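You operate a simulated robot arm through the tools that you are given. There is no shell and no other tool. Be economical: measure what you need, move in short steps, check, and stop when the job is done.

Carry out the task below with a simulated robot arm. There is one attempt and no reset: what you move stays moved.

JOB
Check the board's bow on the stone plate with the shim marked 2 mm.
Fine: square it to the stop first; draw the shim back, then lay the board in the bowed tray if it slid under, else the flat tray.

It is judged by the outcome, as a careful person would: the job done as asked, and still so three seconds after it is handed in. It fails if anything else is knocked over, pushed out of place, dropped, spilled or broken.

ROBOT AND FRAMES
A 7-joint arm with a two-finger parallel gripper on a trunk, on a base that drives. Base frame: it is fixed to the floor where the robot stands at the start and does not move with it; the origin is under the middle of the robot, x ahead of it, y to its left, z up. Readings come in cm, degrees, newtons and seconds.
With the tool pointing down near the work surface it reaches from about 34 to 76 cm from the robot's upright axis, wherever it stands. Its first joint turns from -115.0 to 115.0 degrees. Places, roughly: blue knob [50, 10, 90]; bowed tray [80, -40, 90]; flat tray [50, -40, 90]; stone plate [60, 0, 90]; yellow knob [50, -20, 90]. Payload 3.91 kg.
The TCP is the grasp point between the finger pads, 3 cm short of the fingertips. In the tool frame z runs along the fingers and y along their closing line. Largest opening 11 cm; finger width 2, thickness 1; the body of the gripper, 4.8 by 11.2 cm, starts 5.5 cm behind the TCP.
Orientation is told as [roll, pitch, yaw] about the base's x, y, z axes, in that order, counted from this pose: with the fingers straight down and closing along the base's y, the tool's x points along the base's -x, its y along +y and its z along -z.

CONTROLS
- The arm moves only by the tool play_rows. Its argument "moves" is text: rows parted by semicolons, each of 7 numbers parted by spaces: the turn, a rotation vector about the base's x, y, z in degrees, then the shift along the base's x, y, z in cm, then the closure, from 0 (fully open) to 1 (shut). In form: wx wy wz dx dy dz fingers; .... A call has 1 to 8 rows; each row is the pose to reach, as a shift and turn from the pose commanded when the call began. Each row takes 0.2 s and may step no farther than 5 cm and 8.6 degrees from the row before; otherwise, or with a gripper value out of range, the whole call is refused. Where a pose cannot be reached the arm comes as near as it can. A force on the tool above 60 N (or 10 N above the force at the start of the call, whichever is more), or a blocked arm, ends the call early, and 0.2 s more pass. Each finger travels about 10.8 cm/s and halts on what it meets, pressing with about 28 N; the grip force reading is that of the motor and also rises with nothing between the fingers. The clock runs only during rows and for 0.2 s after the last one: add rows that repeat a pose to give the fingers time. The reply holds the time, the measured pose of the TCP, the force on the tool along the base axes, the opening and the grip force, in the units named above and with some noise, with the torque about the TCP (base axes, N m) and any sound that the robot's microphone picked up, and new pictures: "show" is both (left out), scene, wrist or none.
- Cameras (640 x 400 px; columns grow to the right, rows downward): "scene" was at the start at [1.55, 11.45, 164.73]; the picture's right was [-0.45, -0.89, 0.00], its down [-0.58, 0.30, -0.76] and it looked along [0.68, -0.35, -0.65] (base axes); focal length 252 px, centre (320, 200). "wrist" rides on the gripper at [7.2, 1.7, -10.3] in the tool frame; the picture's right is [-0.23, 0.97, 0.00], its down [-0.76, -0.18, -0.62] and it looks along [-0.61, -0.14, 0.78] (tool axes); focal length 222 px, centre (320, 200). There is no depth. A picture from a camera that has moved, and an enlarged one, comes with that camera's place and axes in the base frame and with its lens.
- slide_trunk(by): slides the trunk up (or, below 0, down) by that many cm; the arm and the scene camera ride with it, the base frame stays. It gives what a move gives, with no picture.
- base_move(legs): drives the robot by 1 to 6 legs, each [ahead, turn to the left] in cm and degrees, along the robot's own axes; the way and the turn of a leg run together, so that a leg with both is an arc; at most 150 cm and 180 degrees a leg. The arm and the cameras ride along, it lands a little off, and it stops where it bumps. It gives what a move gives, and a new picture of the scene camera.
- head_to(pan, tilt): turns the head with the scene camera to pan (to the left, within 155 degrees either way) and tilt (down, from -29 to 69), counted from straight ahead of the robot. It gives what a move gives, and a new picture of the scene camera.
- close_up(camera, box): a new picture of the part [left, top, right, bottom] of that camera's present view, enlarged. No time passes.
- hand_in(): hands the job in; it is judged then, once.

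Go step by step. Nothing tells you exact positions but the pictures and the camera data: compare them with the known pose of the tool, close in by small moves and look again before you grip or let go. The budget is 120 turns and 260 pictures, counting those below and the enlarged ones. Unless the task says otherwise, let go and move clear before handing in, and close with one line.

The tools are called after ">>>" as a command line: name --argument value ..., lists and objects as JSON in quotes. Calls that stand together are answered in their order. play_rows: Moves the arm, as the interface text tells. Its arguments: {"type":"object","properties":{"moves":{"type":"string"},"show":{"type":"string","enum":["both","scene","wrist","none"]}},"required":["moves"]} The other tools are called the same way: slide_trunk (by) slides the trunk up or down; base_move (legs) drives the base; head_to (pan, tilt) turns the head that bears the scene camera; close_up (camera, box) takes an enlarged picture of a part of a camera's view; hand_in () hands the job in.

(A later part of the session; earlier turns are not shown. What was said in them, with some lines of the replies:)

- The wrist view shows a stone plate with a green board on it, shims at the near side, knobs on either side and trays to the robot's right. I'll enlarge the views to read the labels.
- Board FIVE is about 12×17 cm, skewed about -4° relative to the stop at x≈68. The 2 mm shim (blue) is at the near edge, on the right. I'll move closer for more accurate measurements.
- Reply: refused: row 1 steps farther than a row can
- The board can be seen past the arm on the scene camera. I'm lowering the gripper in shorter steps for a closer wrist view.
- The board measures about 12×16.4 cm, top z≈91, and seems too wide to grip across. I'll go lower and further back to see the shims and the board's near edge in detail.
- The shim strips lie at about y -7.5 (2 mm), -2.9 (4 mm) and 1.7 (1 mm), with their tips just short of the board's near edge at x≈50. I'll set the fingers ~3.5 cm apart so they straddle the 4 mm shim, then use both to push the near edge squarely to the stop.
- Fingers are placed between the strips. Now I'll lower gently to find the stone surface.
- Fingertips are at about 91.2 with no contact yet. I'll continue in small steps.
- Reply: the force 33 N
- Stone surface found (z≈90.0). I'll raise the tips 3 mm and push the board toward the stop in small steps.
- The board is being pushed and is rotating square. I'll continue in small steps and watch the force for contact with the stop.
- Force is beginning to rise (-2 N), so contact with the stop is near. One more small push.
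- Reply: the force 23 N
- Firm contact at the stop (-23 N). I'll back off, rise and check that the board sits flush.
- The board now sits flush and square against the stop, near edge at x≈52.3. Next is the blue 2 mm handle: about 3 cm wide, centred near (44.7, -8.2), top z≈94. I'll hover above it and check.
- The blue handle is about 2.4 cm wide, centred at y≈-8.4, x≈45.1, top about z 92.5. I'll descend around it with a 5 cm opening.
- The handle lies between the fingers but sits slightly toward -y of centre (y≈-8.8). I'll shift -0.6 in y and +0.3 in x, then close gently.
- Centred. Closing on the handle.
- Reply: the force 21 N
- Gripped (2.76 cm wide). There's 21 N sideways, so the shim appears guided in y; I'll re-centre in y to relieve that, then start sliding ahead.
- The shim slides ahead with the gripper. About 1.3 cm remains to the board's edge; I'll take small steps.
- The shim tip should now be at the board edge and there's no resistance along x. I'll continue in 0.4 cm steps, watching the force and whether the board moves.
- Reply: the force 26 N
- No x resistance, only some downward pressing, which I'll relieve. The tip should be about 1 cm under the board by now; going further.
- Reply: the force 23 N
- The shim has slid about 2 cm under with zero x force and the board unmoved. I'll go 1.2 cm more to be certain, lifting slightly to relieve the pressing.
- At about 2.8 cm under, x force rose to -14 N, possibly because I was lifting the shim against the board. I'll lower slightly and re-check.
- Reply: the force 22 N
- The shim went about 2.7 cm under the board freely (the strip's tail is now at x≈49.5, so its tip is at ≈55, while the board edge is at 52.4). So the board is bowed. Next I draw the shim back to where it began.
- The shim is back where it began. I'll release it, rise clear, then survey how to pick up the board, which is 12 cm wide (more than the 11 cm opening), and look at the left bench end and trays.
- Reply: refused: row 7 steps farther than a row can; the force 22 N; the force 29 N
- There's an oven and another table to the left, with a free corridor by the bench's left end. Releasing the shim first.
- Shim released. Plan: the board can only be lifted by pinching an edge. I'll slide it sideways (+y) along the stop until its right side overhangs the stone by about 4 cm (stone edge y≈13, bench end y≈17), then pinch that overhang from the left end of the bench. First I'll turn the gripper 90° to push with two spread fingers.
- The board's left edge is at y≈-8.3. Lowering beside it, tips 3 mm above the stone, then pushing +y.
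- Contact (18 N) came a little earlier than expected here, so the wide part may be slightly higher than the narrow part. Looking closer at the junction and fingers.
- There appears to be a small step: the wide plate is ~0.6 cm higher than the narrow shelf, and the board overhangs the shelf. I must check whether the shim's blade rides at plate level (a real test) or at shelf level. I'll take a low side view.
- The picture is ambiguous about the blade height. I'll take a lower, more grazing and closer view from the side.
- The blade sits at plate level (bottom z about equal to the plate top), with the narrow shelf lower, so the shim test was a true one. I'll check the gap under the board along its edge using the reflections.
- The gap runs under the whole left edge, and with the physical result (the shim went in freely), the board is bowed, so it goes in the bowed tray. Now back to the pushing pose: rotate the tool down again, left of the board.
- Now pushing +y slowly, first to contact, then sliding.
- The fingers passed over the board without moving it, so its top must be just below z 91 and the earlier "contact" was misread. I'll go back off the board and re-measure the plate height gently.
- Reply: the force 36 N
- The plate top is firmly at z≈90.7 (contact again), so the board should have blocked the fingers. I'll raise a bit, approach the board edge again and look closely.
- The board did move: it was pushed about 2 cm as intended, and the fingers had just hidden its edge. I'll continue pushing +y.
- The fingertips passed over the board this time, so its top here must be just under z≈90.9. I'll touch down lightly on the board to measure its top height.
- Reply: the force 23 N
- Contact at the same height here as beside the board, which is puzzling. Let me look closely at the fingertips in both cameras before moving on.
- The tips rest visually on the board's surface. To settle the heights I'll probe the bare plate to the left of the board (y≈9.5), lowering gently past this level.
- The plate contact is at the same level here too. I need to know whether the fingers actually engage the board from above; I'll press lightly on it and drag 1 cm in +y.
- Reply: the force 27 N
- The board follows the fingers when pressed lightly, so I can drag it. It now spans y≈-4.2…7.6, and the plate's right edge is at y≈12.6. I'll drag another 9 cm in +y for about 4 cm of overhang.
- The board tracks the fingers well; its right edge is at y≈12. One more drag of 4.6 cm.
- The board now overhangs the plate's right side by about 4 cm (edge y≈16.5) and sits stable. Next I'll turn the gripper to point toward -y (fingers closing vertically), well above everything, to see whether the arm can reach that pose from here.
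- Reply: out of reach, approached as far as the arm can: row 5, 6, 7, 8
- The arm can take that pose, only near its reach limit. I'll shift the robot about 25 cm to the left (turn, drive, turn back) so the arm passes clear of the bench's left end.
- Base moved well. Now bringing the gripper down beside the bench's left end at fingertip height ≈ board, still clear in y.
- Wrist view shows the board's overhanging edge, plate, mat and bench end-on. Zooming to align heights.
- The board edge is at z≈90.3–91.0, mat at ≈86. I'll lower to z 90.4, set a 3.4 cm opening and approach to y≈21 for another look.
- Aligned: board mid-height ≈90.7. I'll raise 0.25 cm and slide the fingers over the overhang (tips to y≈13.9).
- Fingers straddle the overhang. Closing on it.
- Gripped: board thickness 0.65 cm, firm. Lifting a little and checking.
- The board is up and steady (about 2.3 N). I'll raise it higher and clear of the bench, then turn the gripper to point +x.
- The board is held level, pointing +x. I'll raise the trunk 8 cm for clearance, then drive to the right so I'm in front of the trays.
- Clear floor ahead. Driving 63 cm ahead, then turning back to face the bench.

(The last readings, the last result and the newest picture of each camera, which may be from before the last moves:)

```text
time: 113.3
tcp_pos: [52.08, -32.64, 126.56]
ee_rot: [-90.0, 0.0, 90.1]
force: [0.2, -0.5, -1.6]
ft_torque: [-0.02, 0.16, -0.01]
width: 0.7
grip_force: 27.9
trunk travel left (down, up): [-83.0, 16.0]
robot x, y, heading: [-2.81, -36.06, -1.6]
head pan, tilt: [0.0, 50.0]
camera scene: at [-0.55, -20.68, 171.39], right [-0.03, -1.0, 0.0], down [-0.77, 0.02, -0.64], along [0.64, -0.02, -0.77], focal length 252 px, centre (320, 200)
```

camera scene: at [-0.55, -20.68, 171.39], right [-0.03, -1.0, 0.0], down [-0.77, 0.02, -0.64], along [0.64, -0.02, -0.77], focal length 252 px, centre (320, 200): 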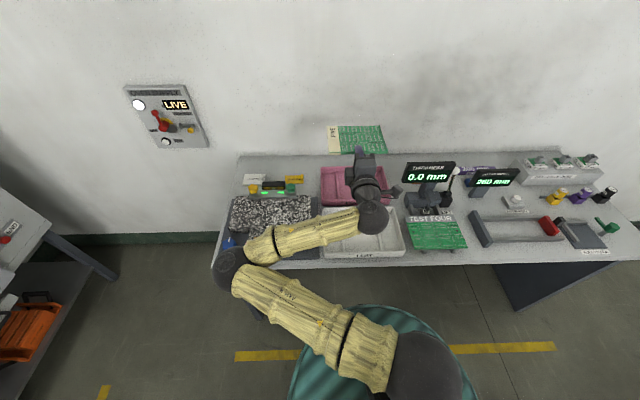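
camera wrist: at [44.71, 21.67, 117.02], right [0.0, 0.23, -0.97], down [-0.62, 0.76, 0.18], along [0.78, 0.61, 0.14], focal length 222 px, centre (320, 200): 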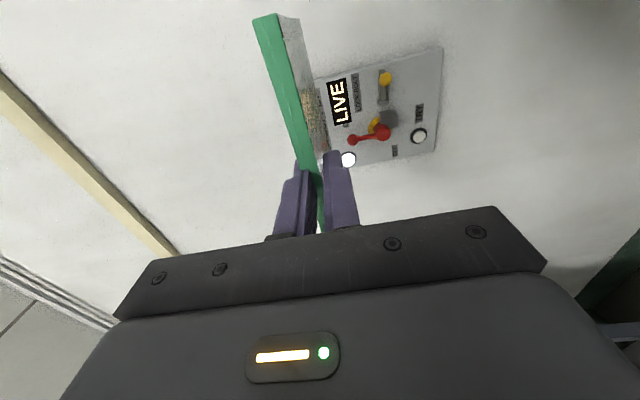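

In front of the trays now. Zooming at the pink tray to check its label, walls and ribs.

>>> close_up --camera "scene" --box '[300, 140, 460, 270]'

>>> close_up --camera "wrist" --box '[240, 0, 640, 250]'

```text
3.08 times, centred on (380, 205) of scene
camera zoom: at [-0.55, -20.68, 171.39], right [-0.03, -1.0, 0.0], down [-0.77, 0.02, -0.64], along [0.64, -0.02, -0.77], focal length 774 px, centre (135, 185)
```

zoom: 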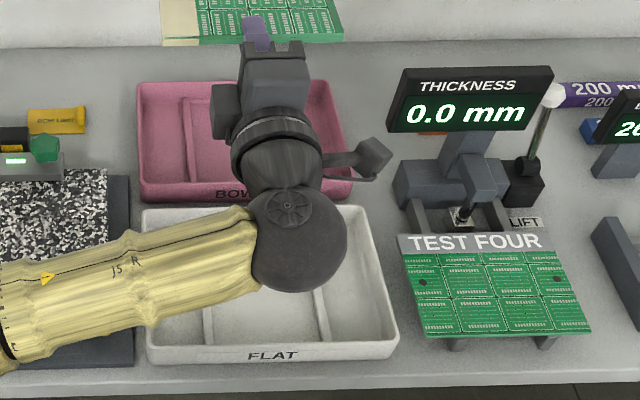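

```text
1.60 times, centred on (440, 125) of wrist
camera zoom: at [41.68, -39.94, 125.02], right [0.0, 0.23, -0.97], down [-0.62, 0.76, 0.18], along [0.78, 0.61, 0.14], focal length 355 px, centre (128, 320)
```

zoom: 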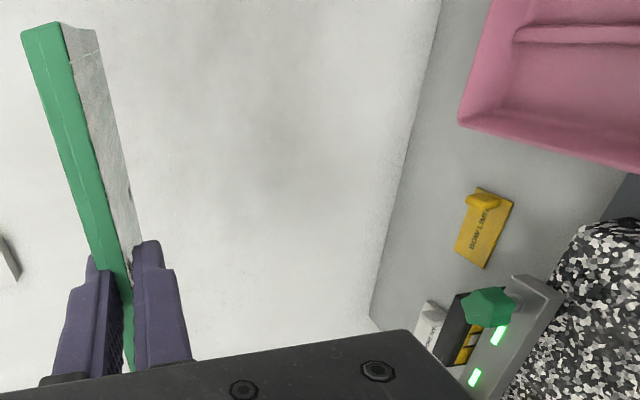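

The pink tray is labelled BOWED, spanning about x 67.5–88.5, y -24…-52.5, with ribs near y≈-30.5 and -46. I'll move over it, staying high, and tilt the board nose-down 25° so the gripper body clears the walls.

>>> play_rows --moves "0 0 0 4 -1.2 -1 1; 0 0 0 8 -2.4 -3 1; 0 0 0 12 -3.6 -5 1; 0 8 0 15 -4.8 -7 1; 0 16 0 18 -5.6 -9 1; 0 24 0 20 -5.6 -11 1; 0 25 0 20.2 -5.6 -14 1; 0 25 0 20.2 -5.6 -14 1"

>>> close_up --camera "scene" --box '[300, 120, 460, 270]'

```text
time: 115.1
tcp_pos: [72.27, -38.32, 112.79]
ee_rot: [-65.0, 0.0, 90.1]
force: [0.4, -0.5, -1.6]
ft_torque: [0.0, 0.16, 0.02]
width: 0.66
grip_force: 28.1
trunk travel left (down, up): [-83.0, 16.0]
robot x, y, heading: [-2.87, -36.41, -1.6]
head pan, tilt: [0.0, 50.0]
camera scene: at [-0.59, -20.7, 171.4], right [-0.03, -1.0, 0.0], down [-0.77, 0.02, -0.64], along [0.64, -0.02, -0.77], focal length 252 px, centre (320, 200)
camera wrist: at [62.18, -45.58, 115.65], right [-0.41, 0.23, -0.88], down [-0.49, 0.76, 0.43], along [0.77, 0.61, -0.2], focal length 222 px, centre (320, 200)
```

scene: 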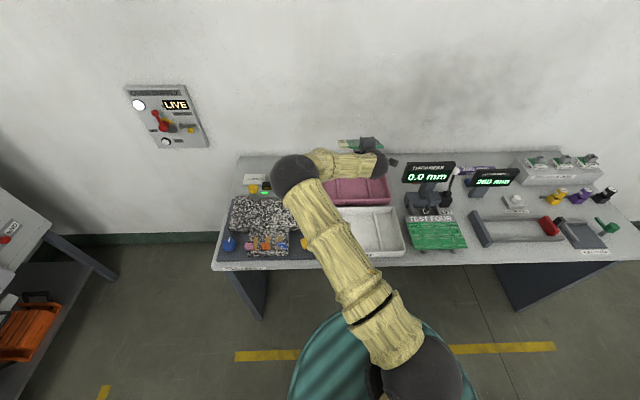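
wrist: 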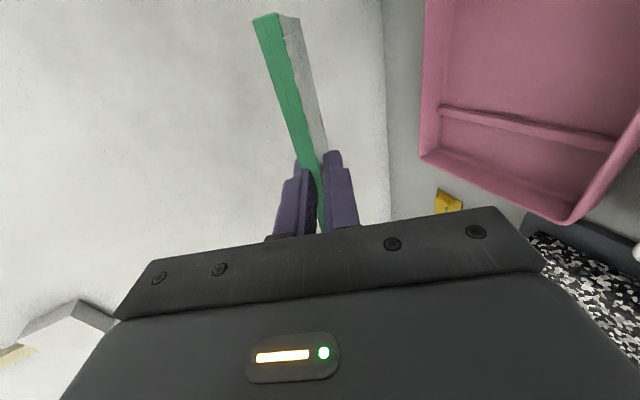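

```text
2.67 times, centred on (380, 195) of scene
camera zoom: at [-0.59, -20.7, 171.4], right [-0.03, -1.0, 0.0], down [-0.77, 0.02, -0.64], along [0.64, -0.02, -0.77], focal length 671 px, centre (160, 213)
```

zoom: 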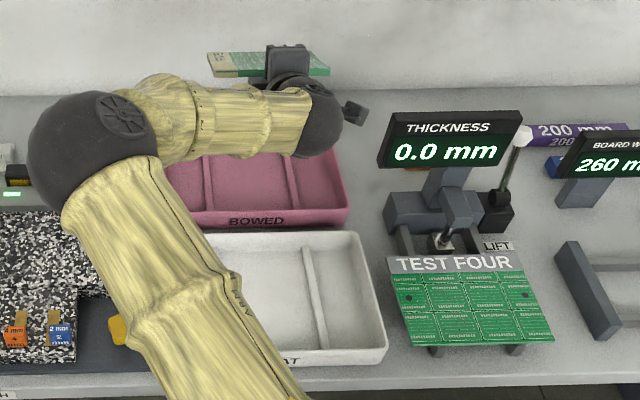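

Position looks right. Lowering toward the tray while watching forces.

>>> play_rows --moves "0 0 0 0.2 0.3 -3 1; 0 0 0 0.4 0.3 -6 1; 0 0 0 0.7 0.3 -9 1; 0 0 0 0.7 0.3 -12 1; 0 0 0 0.7 0.3 -14 1; 0 0 0 0.7 0.3 -16 1; 0 0 0 0.7 0.3 -16 1"

>>> close_up --camera "wrist" --box '[240, 0, 560, 200]'

>>> close_up --camera "scene" --box '[320, 130, 420, 220]'

```text
time: 116.7
tcp_pos: [72.99, -37.81, 96.94]
ee_rot: [-65.3, -0.2, 90.1]
force: [5.4, -0.9, 7.9]
ft_torque: [-0.05, -1.85, 0.05]
width: 0.71
grip_force: 28.4
trunk travel left (down, up): [-83.0, 16.0]
robot x, y, heading: [-2.81, -35.86, -1.5]
head pan, tilt: [0.0, 50.0]
camera scene: at [-0.6, -20.7, 171.41], right [-0.03, -1.0, 0.0], down [-0.77, 0.02, -0.64], along [0.64, -0.02, -0.77], focal length 252 px, centre (320, 200)
camera wrist: at [62.81, -45.13, 99.83], right [-0.41, 0.23, -0.88], down [-0.49, 0.76, 0.42], along [0.77, 0.61, -0.2], focal length 222 px, centre (320, 200)
```

scene: 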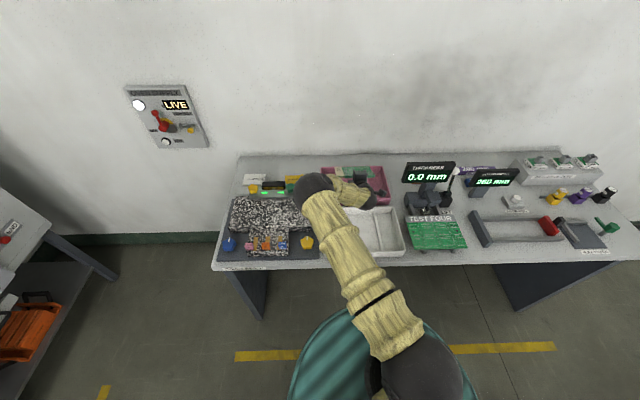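
wrist: 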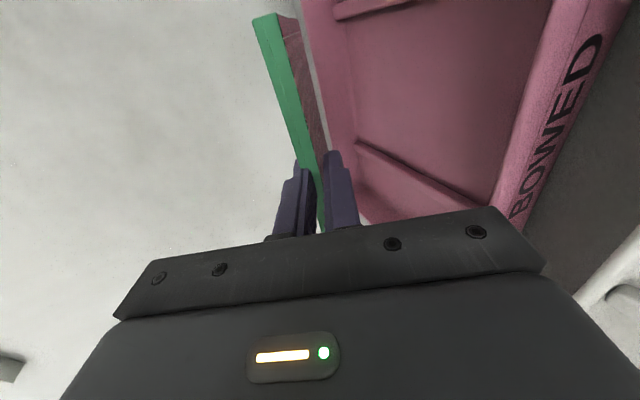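

```text
2.00 times, centred on (400, 100) of wrist
camera zoom: at [62.81, -45.13, 99.83], right [-0.41, 0.23, -0.88], down [-0.49, 0.76, 0.42], along [0.77, 0.61, -0.2], focal length 444 px, centre (160, 400)
```

zoom: 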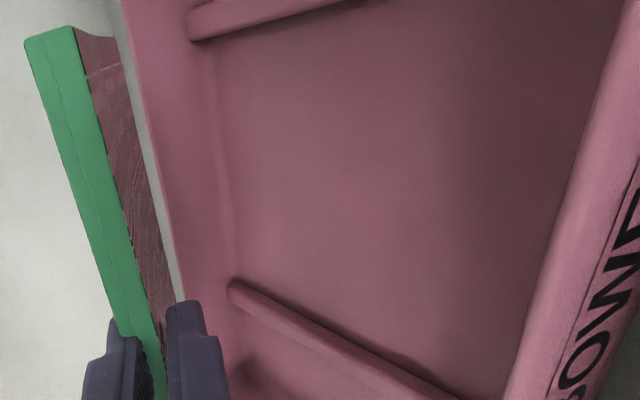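

```text
4.44 times, centred on (370, 175) of scene
camera zoom: at [-0.6, -20.7, 171.41], right [-0.03, -1.0, 0.0], down [-0.77, 0.02, -0.64], along [0.64, -0.02, -0.77], focal length 1119 px, centre (98, 311)
```

zoom: 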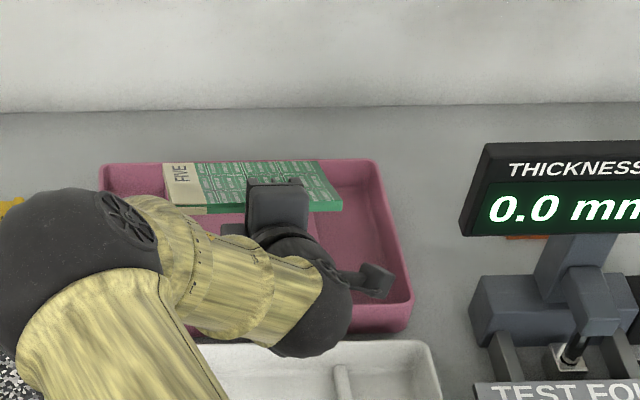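

The far edge is touching the top of the tray's far wall (8 N). I'll lift a little, shift 2.2 cm back toward -x, and lower again gently.

>>> play_rows --moves "0 0 0 0 0 1 1; 0 0 0 -1 0 1.2 1; 0 0 0 -2.2 0 1.2 1; 0 0 0 -2.2 0 0 1; 0 0 0 -2.2 0 -1 1; 0 0 0 -2.2 0 -1.8 1; 0 0 0 -2.2 0 -1.8 1" --show "none"

>>> close_up --camera "wrist" --box '[240, 0, 560, 200]'

>>> close_up --camera "scene" --box '[320, 130, 420, 220]'

```text
time: 118.3
tcp_pos: [70.6, -37.87, 94.94]
ee_rot: [-65.1, -0.1, 90.1]
force: [1.2, 0.5, 0.4]
ft_torque: [-0.06, -0.34, 0.06]
width: 0.66
grip_force: 28.1
trunk travel left (down, up): [-83.0, 16.0]
robot x, y, heading: [-2.84, -35.55, -1.4]
head pan, tilt: [0.0, 50.0]
```

```text
2.00 times, centred on (400, 100) of wrist
camera zoom: at [60.53, -45.19, 97.82], right [-0.41, 0.23, -0.88], down [-0.49, 0.76, 0.42], along [0.77, 0.61, -0.2], focal length 444 px, centre (160, 400)
```

zoom: 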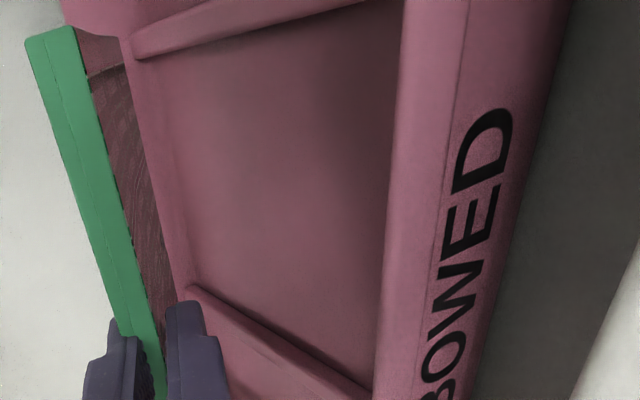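

```text
4.44 times, centred on (370, 175) of scene
camera zoom: at [-0.56, -20.69, 171.4], right [-0.03, -1.0, 0.0], down [-0.77, 0.02, -0.64], along [0.64, -0.02, -0.77], focal length 1119 px, centre (98, 311)
```

zoom: 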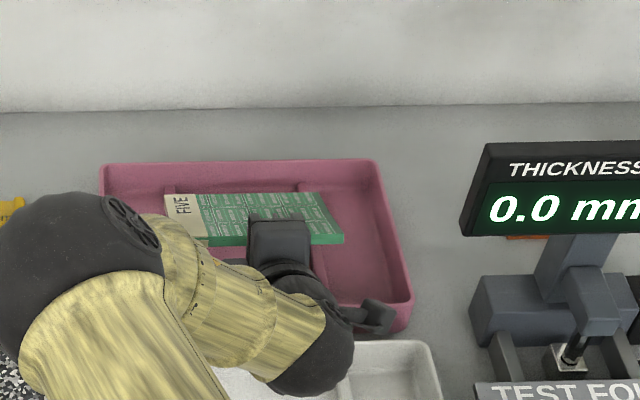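

The board is inside the tray outline now. Lowering in small steps until the far edge rests.

>>> play_rows --moves "0 0 0 0 0 -0.3 1; 0 0 0 0 0 -0.6 1; 0 0 0 0 0 -0.6 1" --show "none"

>>> play_rows --moves "0 0 0 0 0 -0.3 1; 0 0 0 0 0 -0.5 1; 0 0 0 0 0 -0.5 1" --show "none"

>>> close_up --camera "wrist" --box '[240, 0, 560, 200]'

```text
time: 119.1
tcp_pos: [70.62, -37.89, 94.48]
ee_rot: [-65.4, -0.1, 90.2]
force: [-5.4, 1.3, 13.9]
ft_torque: [-0.12, -2.08, 0.02]
width: 0.77
grip_force: 27.7
trunk travel left (down, up): [-83.0, 16.0]
robot x, y, heading: [-3.05, -36.01, -1.4]
head pan, tilt: [0.0, 50.0]
```

```text
time: 119.9
tcp_pos: [70.59, -37.9, 93.92]
ee_rot: [-65.1, -0.1, 90.1]
force: [-4.5, -0.3, 11.8]
ft_torque: [-0.05, -2.03, -0.01]
width: 1.06
grip_force: 28.0
trunk travel left (down, up): [-83.0, 16.0]
robot x, y, heading: [-2.55, -35.85, -1.7]
head pan, tilt: [0.0, 50.0]
```

```text
2.00 times, centred on (400, 100) of wrist
camera zoom: at [60.46, -45.24, 96.8], right [-0.41, 0.23, -0.88], down [-0.49, 0.76, 0.42], along [0.77, 0.61, -0.2], focal length 444 px, centre (160, 400)
```

zoom: 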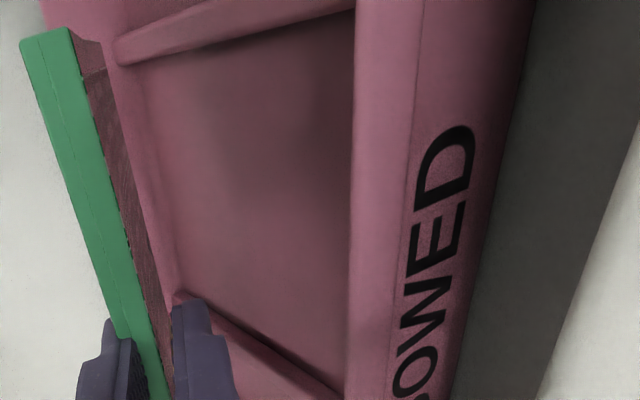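

The far edge rests in the tray (12 N). I'll lift slightly to relax, then open slowly so the lower finger lets the near edge down.

>>> play_rows --moves "0 0 0 0 0 0.1 0.85; 0 0 0 0 0 0.1 0.8; 0 0 0 0 0 0.1 0.75; 0 0 0 0 0 0.1 0.7; 0 0 0 0 0 0.1 0.66; 0 0 0 0 0 0.1 0.66" --show "none"

>>> close_up --camera "wrist" --box '[240, 0, 560, 200]'

>>> close_up --camera "scene" --box '[320, 130, 420, 220]'

```text
time: 121.3
tcp_pos: [70.58, -37.91, 93.76]
ee_rot: [-65.0, -0.2, 90.2]
force: [0.7, 0.1, -1.0]
ft_torque: [-0.01, -0.03, 0.0]
width: 3.83
grip_force: 0.7
trunk travel left (down, up): [-83.0, 16.0]
robot x, y, heading: [-2.58, -35.95, -1.5]
head pan, tilt: [0.0, 50.0]
```

```text
2.00 times, centred on (400, 100) of wrist
camera zoom: at [60.62, -45.26, 96.74], right [-0.41, 0.23, -0.88], down [-0.49, 0.76, 0.43], along [0.77, 0.61, -0.2], focal length 444 px, centre (160, 400)
```

zoom: 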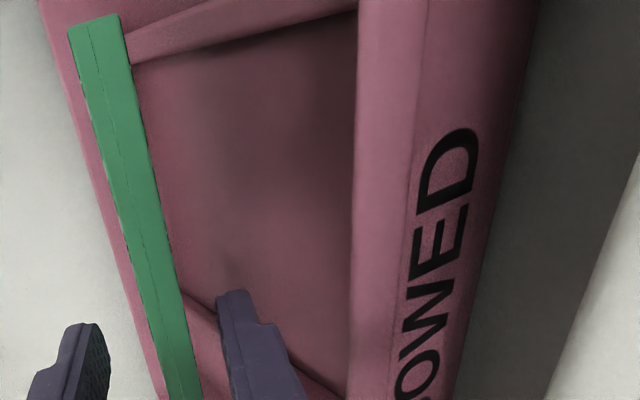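

```text
4.44 times, centred on (370, 175) of scene
camera zoom: at [-0.54, -20.7, 171.4], right [-0.03, -1.0, 0.0], down [-0.77, 0.02, -0.64], along [0.64, -0.02, -0.77], focal length 1119 px, centre (98, 311)
```

zoom: 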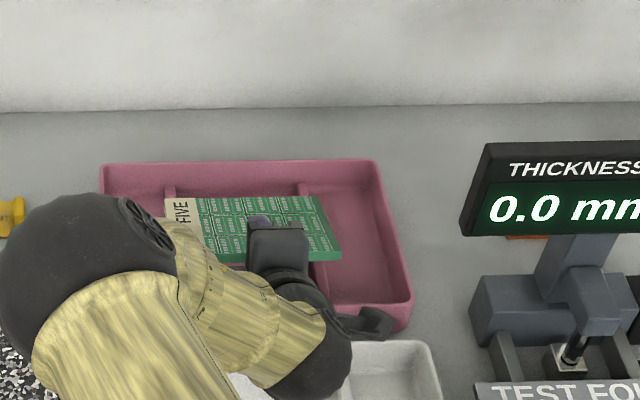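

Board is coming down gently. Opening a bit more.

>>> play_rows --moves "0 0 0 0 0 0 0.62; 0 0 0 0 0 0 0.58; 0 0 0 0 0 0 0.54; 0 0 0 0 0 0 0.5; 0 0 0 0 0 0 0.5" --show "none"

>>> close_up --camera "wrist" --box '[200, 0, 520, 200]'

>>> close_up --camera "scene" --box '[320, 130, 420, 220]'

```text
time: 122.5
tcp_pos: [70.72, -37.96, 93.82]
ee_rot: [-64.9, 0.0, 90.1]
force: [0.4, -0.3, -1.7]
ft_torque: [0.03, -0.05, -0.01]
width: 5.51
grip_force: 0.5
trunk travel left (down, up): [-83.0, 16.0]
robot x, y, heading: [-3.03, -35.89, -1.5]
head pan, tilt: [0.0, 50.0]
```

```text
2.00 times, centred on (360, 100) of wrist
camera zoom: at [60.62, -45.26, 96.74], right [-0.41, 0.23, -0.88], down [-0.49, 0.76, 0.43], along [0.77, 0.61, -0.2], focal length 444 px, centre (240, 400)
```

zoom: 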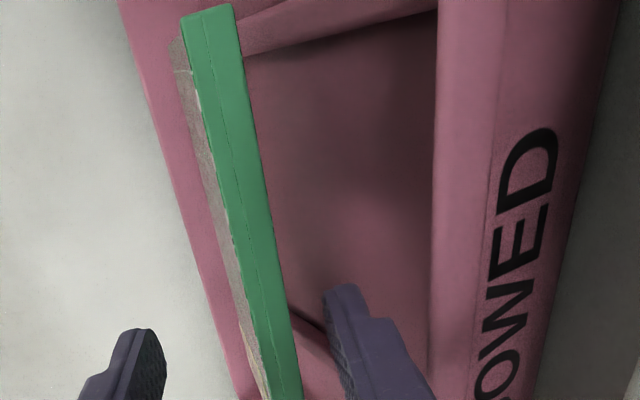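

```text
4.44 times, centred on (370, 175) of scene
camera zoom: at [-0.54, -20.7, 171.4], right [-0.03, -1.0, 0.0], down [-0.77, 0.02, -0.64], along [0.64, -0.02, -0.77], focal length 1119 px, centre (98, 311)
```

zoom: 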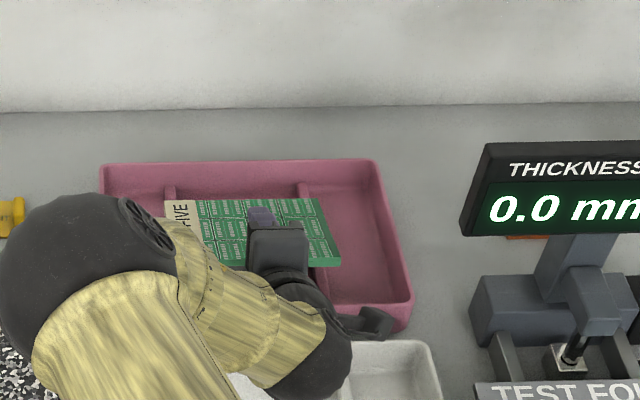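

>>> play_rows --moves "0 0 0 0 0 0 0.47; 0 0 0 0 0 0 0.44; 0 0 0 0 0 0 0.42; 0 0 0 0 0 0 0.42" --show "none"

>>> close_up --camera "wrist" --box '[200, 60, 440, 220]'

```text
time: 123.5
tcp_pos: [70.68, -38.02, 93.79]
ee_rot: [-64.9, 0.0, 90.1]
force: [1.0, 0.4, -0.8]
ft_torque: [0.03, -0.05, -0.02]
width: 6.44
grip_force: 0.9
trunk travel left (down, up): [-83.0, 16.0]
robot x, y, heading: [-2.74, -35.59, -1.4]
head pan, tilt: [0.0, 50.0]
```

```text
2.50 times, centred on (320, 140) of wrist
camera zoom: at [60.62, -45.26, 96.74], right [-0.41, 0.23, -0.88], down [-0.49, 0.76, 0.43], along [0.77, 0.61, -0.2], focal length 555 px, centre (320, 350)
```

zoom: 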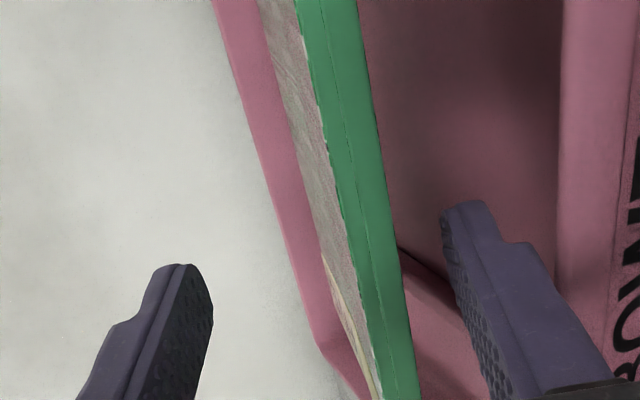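

The board's near edge rests on the ribs and the lower finger is free of it. Retreating along the finger axis.

>>> play_rows --moves "0 0 0 -1 0 0.47 0.42; 0 0 0 -2 0 0.93 0.42; 0 0 0 -3 0 1.4 0.42; 0 0 0 -4 0 1.87 0.42; 0 0 0 -5 0 2.5 0.42; 0 0 0 -6 0 4 0.42; 0 0 0 -6 0 7 0.42; 0 0 0 -6 0 10 0.42"

>>> close_up --camera "scene" --box '[310, 130, 430, 230]'

>>> close_up --camera "wrist" --box '[240, 0, 560, 200]'

```text
time: 125.3
tcp_pos: [64.62, -37.87, 103.97]
ee_rot: [-65.0, -0.1, 90.0]
force: [-0.7, 0.2, -0.1]
ft_torque: [-0.01, 0.01, 0.01]
width: 6.4
grip_force: 0.7
trunk travel left (down, up): [-83.0, 16.0]
robot x, y, heading: [-2.93, -36.23, -1.4]
head pan, tilt: [0.0, 50.0]
camera scene: at [-0.63, -20.71, 171.39], right [-0.03, -1.0, 0.0], down [-0.77, 0.02, -0.64], along [0.64, -0.02, -0.77], focal length 252 px, centre (320, 200)
camera wrist: at [54.52, -45.16, 106.83], right [-0.41, 0.23, -0.88], down [-0.49, 0.76, 0.43], along [0.77, 0.61, -0.2], focal length 222 px, centre (320, 200)
```

scene: 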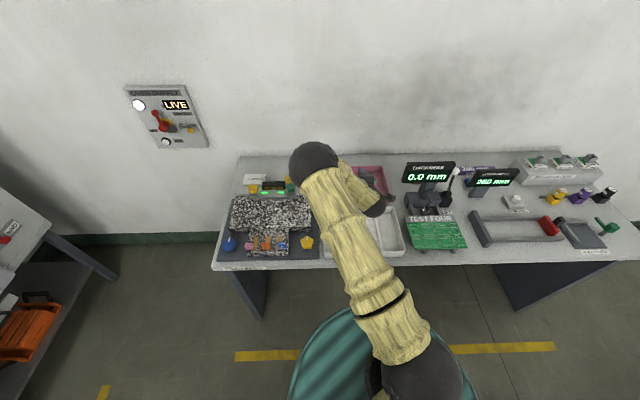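
wrist: 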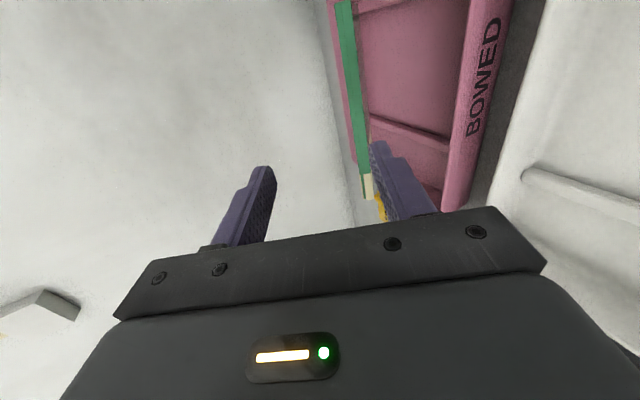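

```text
4.00 times, centred on (370, 180) of scene
camera zoom: at [-0.63, -20.71, 171.39], right [-0.03, -1.0, 0.0], down [-0.77, 0.02, -0.64], along [0.64, -0.02, -0.77], focal length 1007 px, centre (120, 280)
```

zoom: 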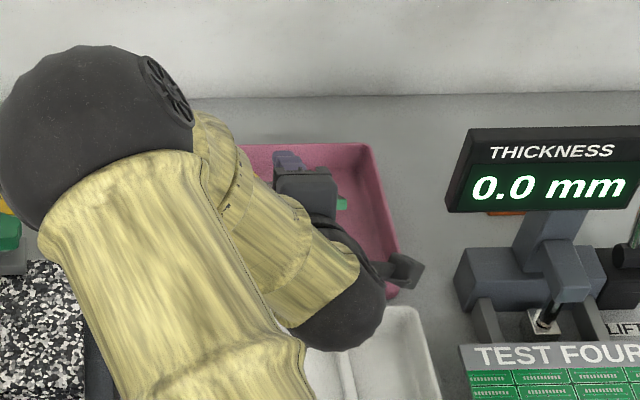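

```text
2.00 times, centred on (400, 100) of wrist
camera zoom: at [54.52, -45.16, 106.83], right [-0.41, 0.23, -0.88], down [-0.49, 0.76, 0.43], along [0.77, 0.61, -0.2], focal length 444 px, centre (160, 400)
```

zoom: 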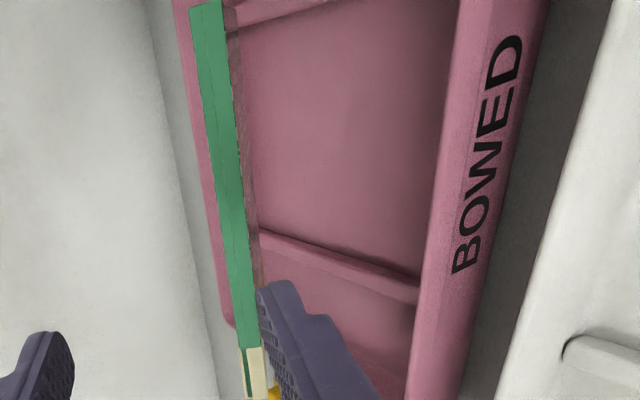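

The board looks tilted in this view; let me inspect before moving further.

>>> close_up --camera "wrist" --box '[310, 0, 470, 210]'

>>> close_up --camera "scene" --box '[365, 160, 415, 200]'

```text
1.90 times, centred on (390, 105) of wrist
camera zoom: at [54.52, -45.16, 106.83], right [-0.41, 0.23, -0.88], down [-0.49, 0.76, 0.43], along [0.77, 0.61, -0.2], focal length 423 px, centre (187, 381)
```

zoom: 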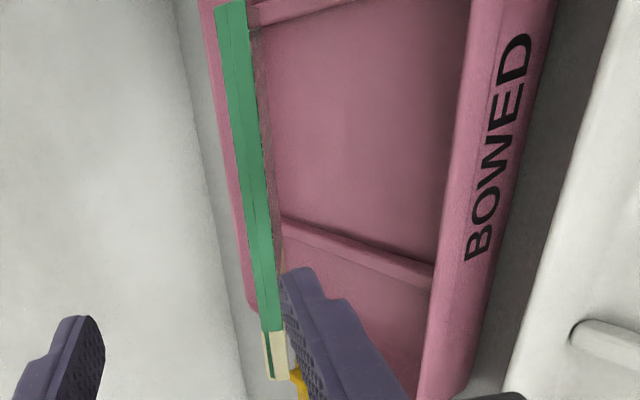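

```text
10.00 times, centred on (390, 180) of scene
camera zoom: at [-0.63, -20.71, 171.39], right [-0.03, -1.0, 0.0], down [-0.77, 0.02, -0.64], along [0.64, -0.02, -0.77], focal length 2517 px, centre (-380, 400)
```

zoom: 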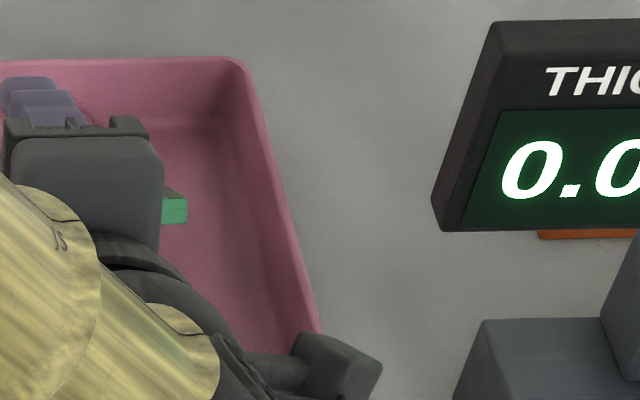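

The board's near edge seems to have been lifted by the lower finger during the retreat (edge at about z≈97.5). I'll reverse the path slowly to bring it down again.

>>> play_rows --moves "0 0 0 0 0 -1.5 0.42; 0 0 0 0 0 -3 0.42"

>>> close_up --camera "wrist" --box '[310, 0, 470, 210]'

>>> close_up --camera "scene" --box '[345, 150, 415, 200]'

```text
time: 125.9
tcp_pos: [64.79, -37.9, 100.8]
ee_rot: [-64.9, 0.1, 90.0]
force: [0.1, 0.1, -0.8]
ft_torque: [-0.01, 0.0, 0.01]
width: 6.43
grip_force: 0.0
trunk travel left (down, up): [-83.0, 16.0]
robot x, y, heading: [-2.61, -35.73, -1.4]
head pan, tilt: [0.0, 50.0]
camera scene: at [-0.5, -20.7, 171.4], right [-0.03, -1.0, 0.0], down [-0.77, 0.02, -0.64], along [0.64, -0.02, -0.77], focal length 252 px, centre (320, 200)
camera wrist: at [54.71, -45.23, 103.73], right [-0.41, 0.23, -0.88], down [-0.49, 0.76, 0.42], along [0.77, 0.61, -0.2], focal length 222 px, centre (320, 200)
```

scene: 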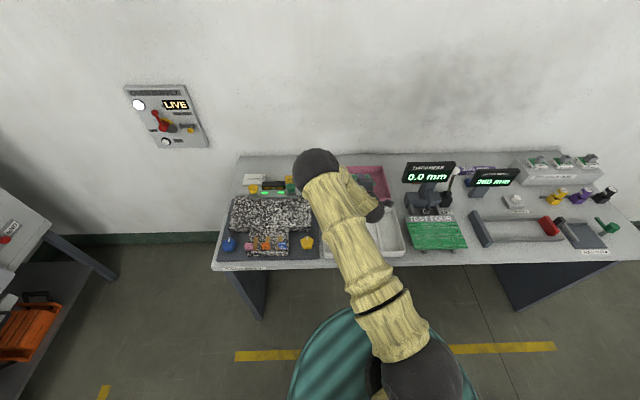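
wrist: 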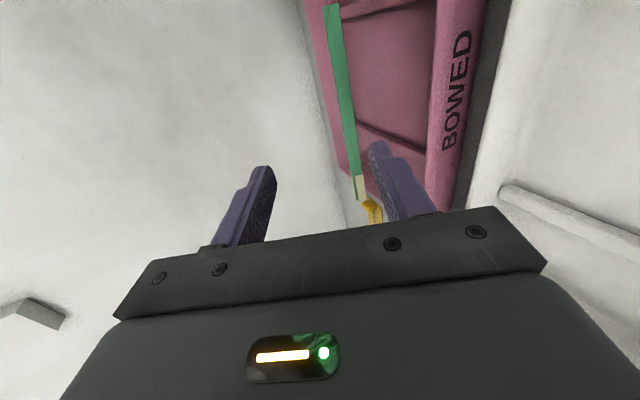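

```text
1.90 times, centred on (390, 105) of wrist
camera zoom: at [54.71, -45.23, 103.73], right [-0.41, 0.23, -0.88], down [-0.49, 0.76, 0.42], along [0.77, 0.61, -0.2], focal length 423 px, centre (187, 381)
```

zoom: 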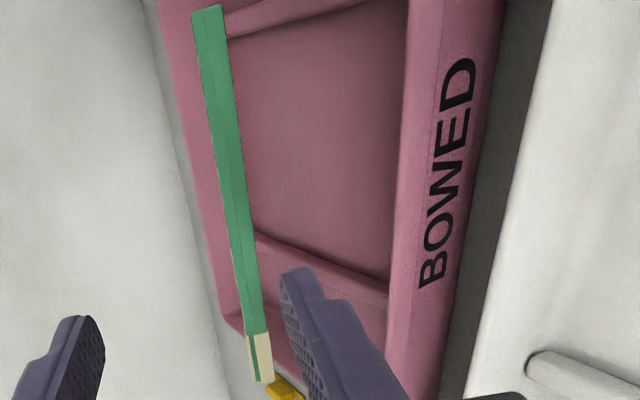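

```text
8.00 times, centred on (380, 175) of scene
camera zoom: at [-0.5, -20.7, 171.4], right [-0.03, -1.0, 0.0], down [-0.77, 0.02, -0.64], along [0.64, -0.02, -0.77], focal length 2014 px, centre (-160, 400)
```

zoom: 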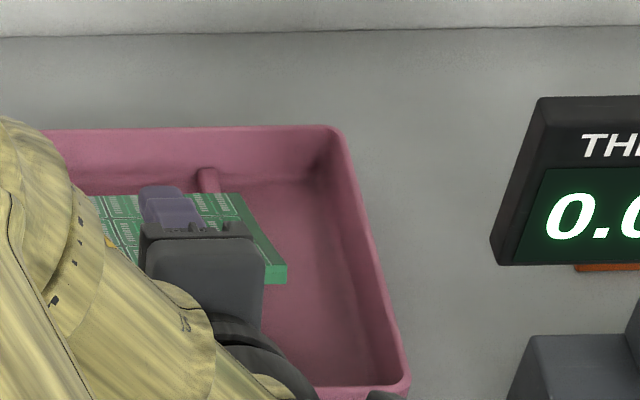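

The board's near edge came down with it (now ~95.2, tilt 24°), but I'm unsure what supports it. I'll hold still a moment and look again.

>>> play_rows --moves "0 0 0 0 0 0 0.42; 0 0 0 0 0 0 0.42; 0 0 0 0 0 0 0.42" --show "none"

>>> close_up --camera "wrist" --box '[310, 0, 470, 210]'

>>> close_up --camera "scene" --box '[345, 150, 415, 200]'

```text
time: 126.7
tcp_pos: [64.82, -37.81, 100.88]
ee_rot: [-65.0, 0.0, 90.1]
force: [0.1, 0.2, 0.0]
ft_torque: [-0.05, 0.01, -0.01]
width: 6.47
grip_force: 0.4
trunk travel left (down, up): [-83.0, 16.0]
robot x, y, heading: [-2.74, -35.49, -1.4]
head pan, tilt: [0.0, 50.0]
```

```text
1.90 times, centred on (390, 105) of wrist
camera zoom: at [54.68, -45.22, 103.73], right [-0.41, 0.23, -0.88], down [-0.49, 0.76, 0.43], along [0.77, 0.61, -0.2], focal length 423 px, centre (187, 381)
```

zoom: 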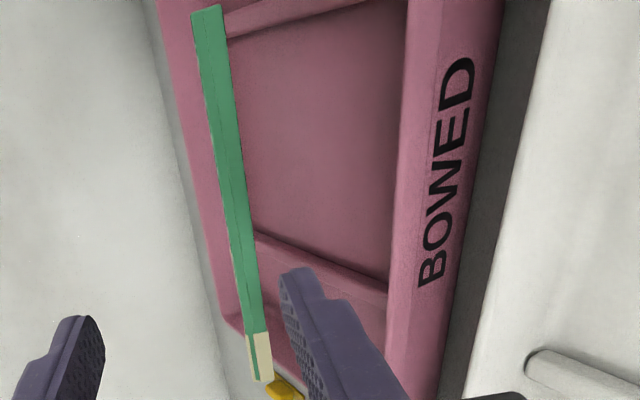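

```text
8.00 times, centred on (380, 175) of scene
camera zoom: at [-0.55, -20.7, 171.4], right [-0.03, -1.0, 0.0], down [-0.77, 0.02, -0.64], along [0.64, -0.02, -0.77], focal length 2014 px, centre (-160, 400)
```

zoom: 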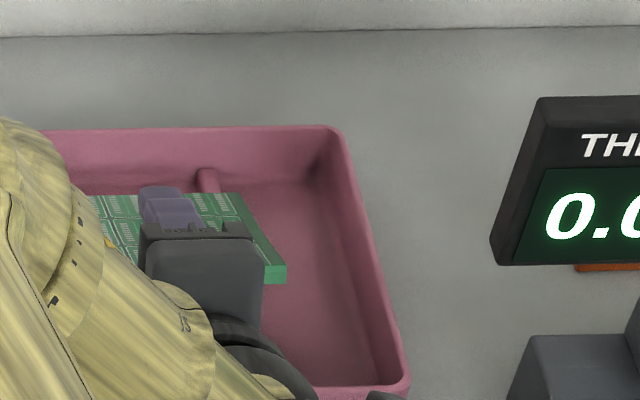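

It's static, so something on the gripper still supports the near edge. I'll retreat horizontally, which should let the edge down gradually, and check.

>>> play_rows --moves "0 0 0 -1 0 0 0.42; 0 0 0 -2 0 0 0.42; 0 0 0 -3 0 0 0.42; 0 0 0 -4 0 0 0.42; 0 0 0 -5 0 0 0.42; 0 0 0 -5 0 0 0.42" --show "wrist"

>>> close_up --camera "scene" --box '[335, 150, 415, 210]'

```text
time: 128.1
tcp_pos: [59.55, -37.88, 100.81]
ee_rot: [-64.9, 0.0, 90.1]
force: [-0.2, 0.4, -0.8]
ft_torque: [-0.01, 0.0, 0.01]
width: 6.38
grip_force: 0.1
trunk travel left (down, up): [-83.0, 16.0]
robot x, y, heading: [-2.51, -36.16, -1.7]
head pan, tilt: [0.0, 50.0]
camera wrist: at [49.59, -45.21, 103.71], right [-0.41, 0.23, -0.88], down [-0.49, 0.76, 0.43], along [0.77, 0.61, -0.2], focal length 222 px, centre (320, 200)
```

wrist: 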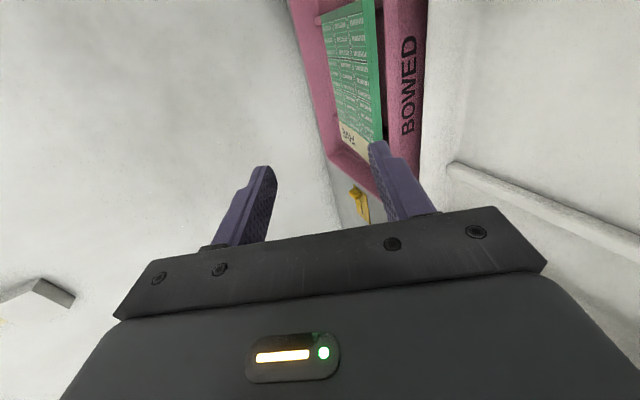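

```text
6.67 times, centred on (375, 180) of scene
camera zoom: at [-0.55, -20.7, 171.4], right [-0.03, -1.0, 0.0], down [-0.77, 0.02, -0.64], along [0.64, -0.02, -0.77], focal length 1678 px, centre (-47, 333)
```

zoom: 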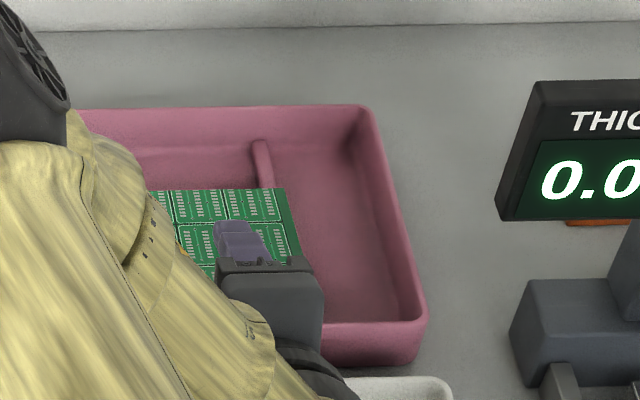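

The board now appears to lie flat in the tray. I'll retreat further back before rising at all.

>>> play_rows --moves "0 0 0 -1 0 0 0.42; 0 0 0 -2 0 0 0.42; 0 0 0 -3 0 0 0.42; 0 0 0 -4 0 0 0.42; 0 0 0 -5 0 0 0.42; 0 0 0 -6 0 0 0.42; 0 0 0 -7 0 0 0.42; 0 0 0 -7 0 0 0.42" --show "wrist"

>>> close_up --camera "scene" --box '[320, 150, 430, 230]'

```text
time: 129.9
tcp_pos: [52.65, -38.0, 100.81]
ee_rot: [-65.0, 0.0, 90.1]
force: [0.1, 0.3, -0.5]
ft_torque: [-0.01, 0.0, -0.02]
width: 6.38
grip_force: 0.1
trunk travel left (down, up): [-83.0, 16.0]
robot x, y, heading: [-2.38, -36.12, -1.6]
head pan, tilt: [0.0, 50.0]
camera wrist: at [42.55, -45.24, 103.75], right [-0.41, 0.23, -0.88], down [-0.49, 0.76, 0.43], along [0.77, 0.61, -0.2], focal length 222 px, centre (320, 200)
```

wrist: 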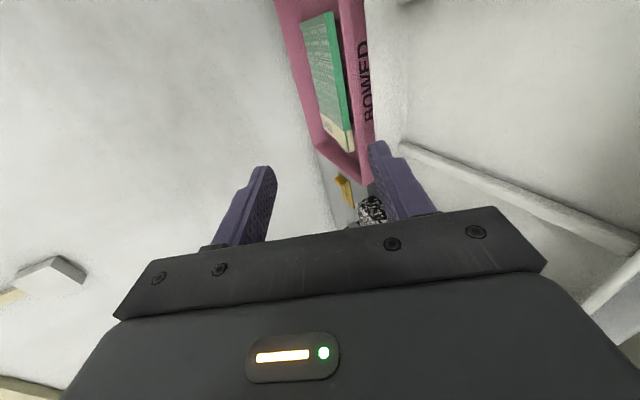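

```text
5.00 times, centred on (375, 190) of scene
camera zoom: at [-0.55, -20.7, 171.4], right [-0.03, -1.0, 0.0], down [-0.77, 0.02, -0.64], along [0.64, -0.02, -0.77], focal length 1259 px, centre (45, 250)
```

zoom: 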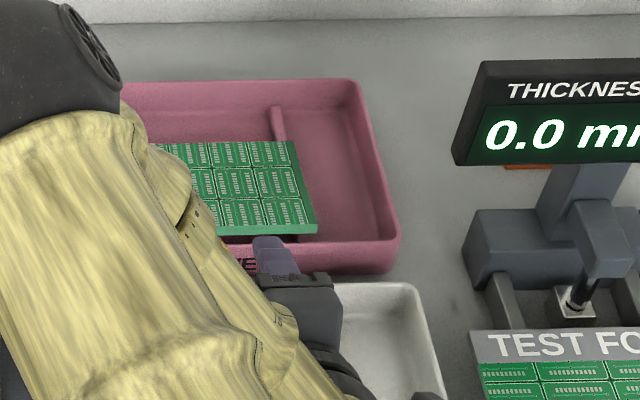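

The board lies flat in the BOWED tray. Raising the arm clear and doing a final check of the bench.

>>> play_rows --moves "0 0 0 0 0 3 0.42; 0 0 0 0 1 7 0.42; 0 0 0 0 2 11 0.42; 0 0 0 0 4 15 0.42; 0 0 0 0 7 18 0.42; 0 0 0 -1 11 20 0.42; 0 0 0 -2 15 20 0.42; 0 0 0 -2 15 20 0.42"

>>> close_up --camera "scene" --box '[300, 140, 460, 260]'

>>> close_up --camera "scene" --box '[200, 140, 340, 280]'

```text
time: 131.7
tcp_pos: [50.57, -22.63, 120.87]
ee_rot: [-65.1, -0.1, 90.0]
force: [0.1, -0.6, -0.2]
ft_torque: [-0.03, 0.01, 0.0]
width: 6.39
grip_force: 0.0
trunk travel left (down, up): [-83.0, 16.0]
robot x, y, heading: [-2.56, -35.75, -1.6]
head pan, tilt: [0.0, 50.0]
camera scene: at [-0.55, -20.8, 171.41], right [-0.03, -1.0, 0.0], down [-0.77, 0.02, -0.64], along [0.64, -0.02, -0.77], focal length 252 px, centre (320, 200)
camera wrist: at [40.54, -29.98, 123.78], right [-0.41, 0.23, -0.88], down [-0.49, 0.76, 0.43], along [0.77, 0.61, -0.2], focal length 222 px, centre (320, 200)
```

scene: 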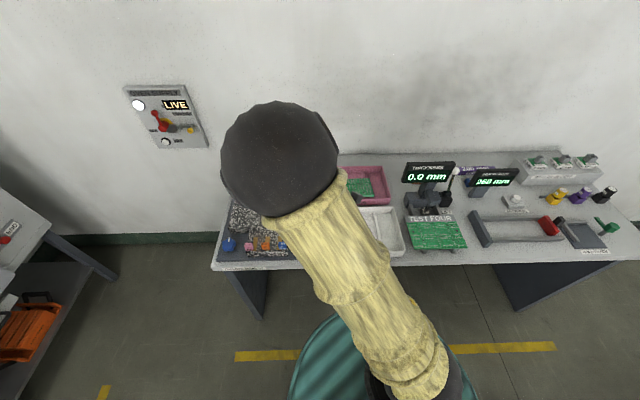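
wrist: 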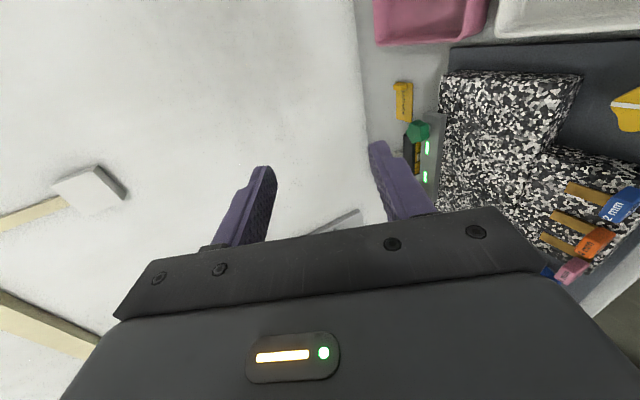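

```text
3.33 times, centred on (380, 200) of scene
camera zoom: at [-0.55, -20.8, 171.41], right [-0.03, -1.0, 0.0], down [-0.77, 0.02, -0.64], along [0.64, -0.02, -0.77], focal length 839 px, centre (120, 200)
```

zoom: 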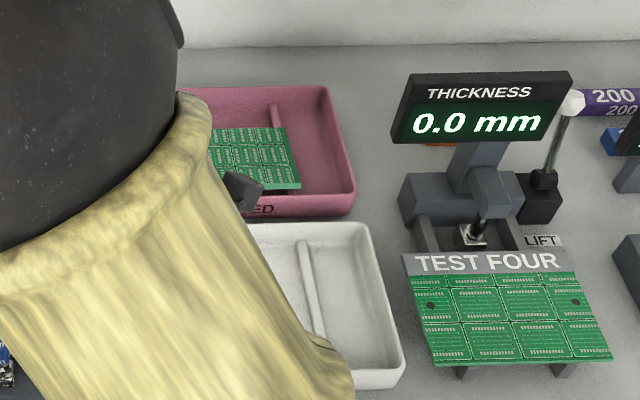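

```text
2.86 times, centred on (270, 210) of scene
camera zoom: at [-0.55, -20.8, 171.41], right [-0.03, -1.0, 0.0], down [-0.77, 0.02, -0.64], along [0.64, -0.02, -0.77], focal length 719 px, centre (463, 171)
```

zoom: 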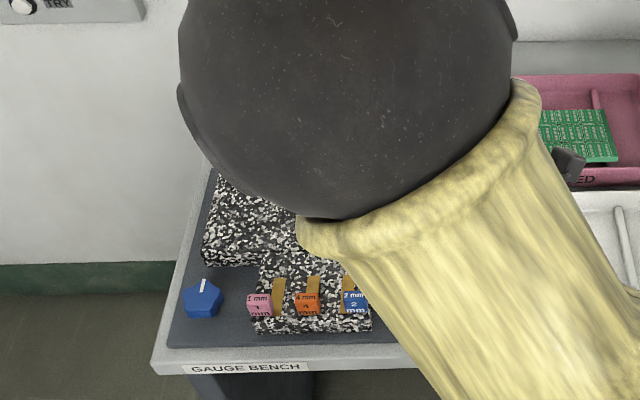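

The board rests flat in the BOWED tray, the shims are lined up at their places, and the gripper is open and clear. Handing in.

>>> hand_in

```text
The job is handed in.
```

I squared the board to the stop, and the 2 mm shim slid about 2.7 cm under its near edge, so I drew the shim back and laid the board in the bowed tray.
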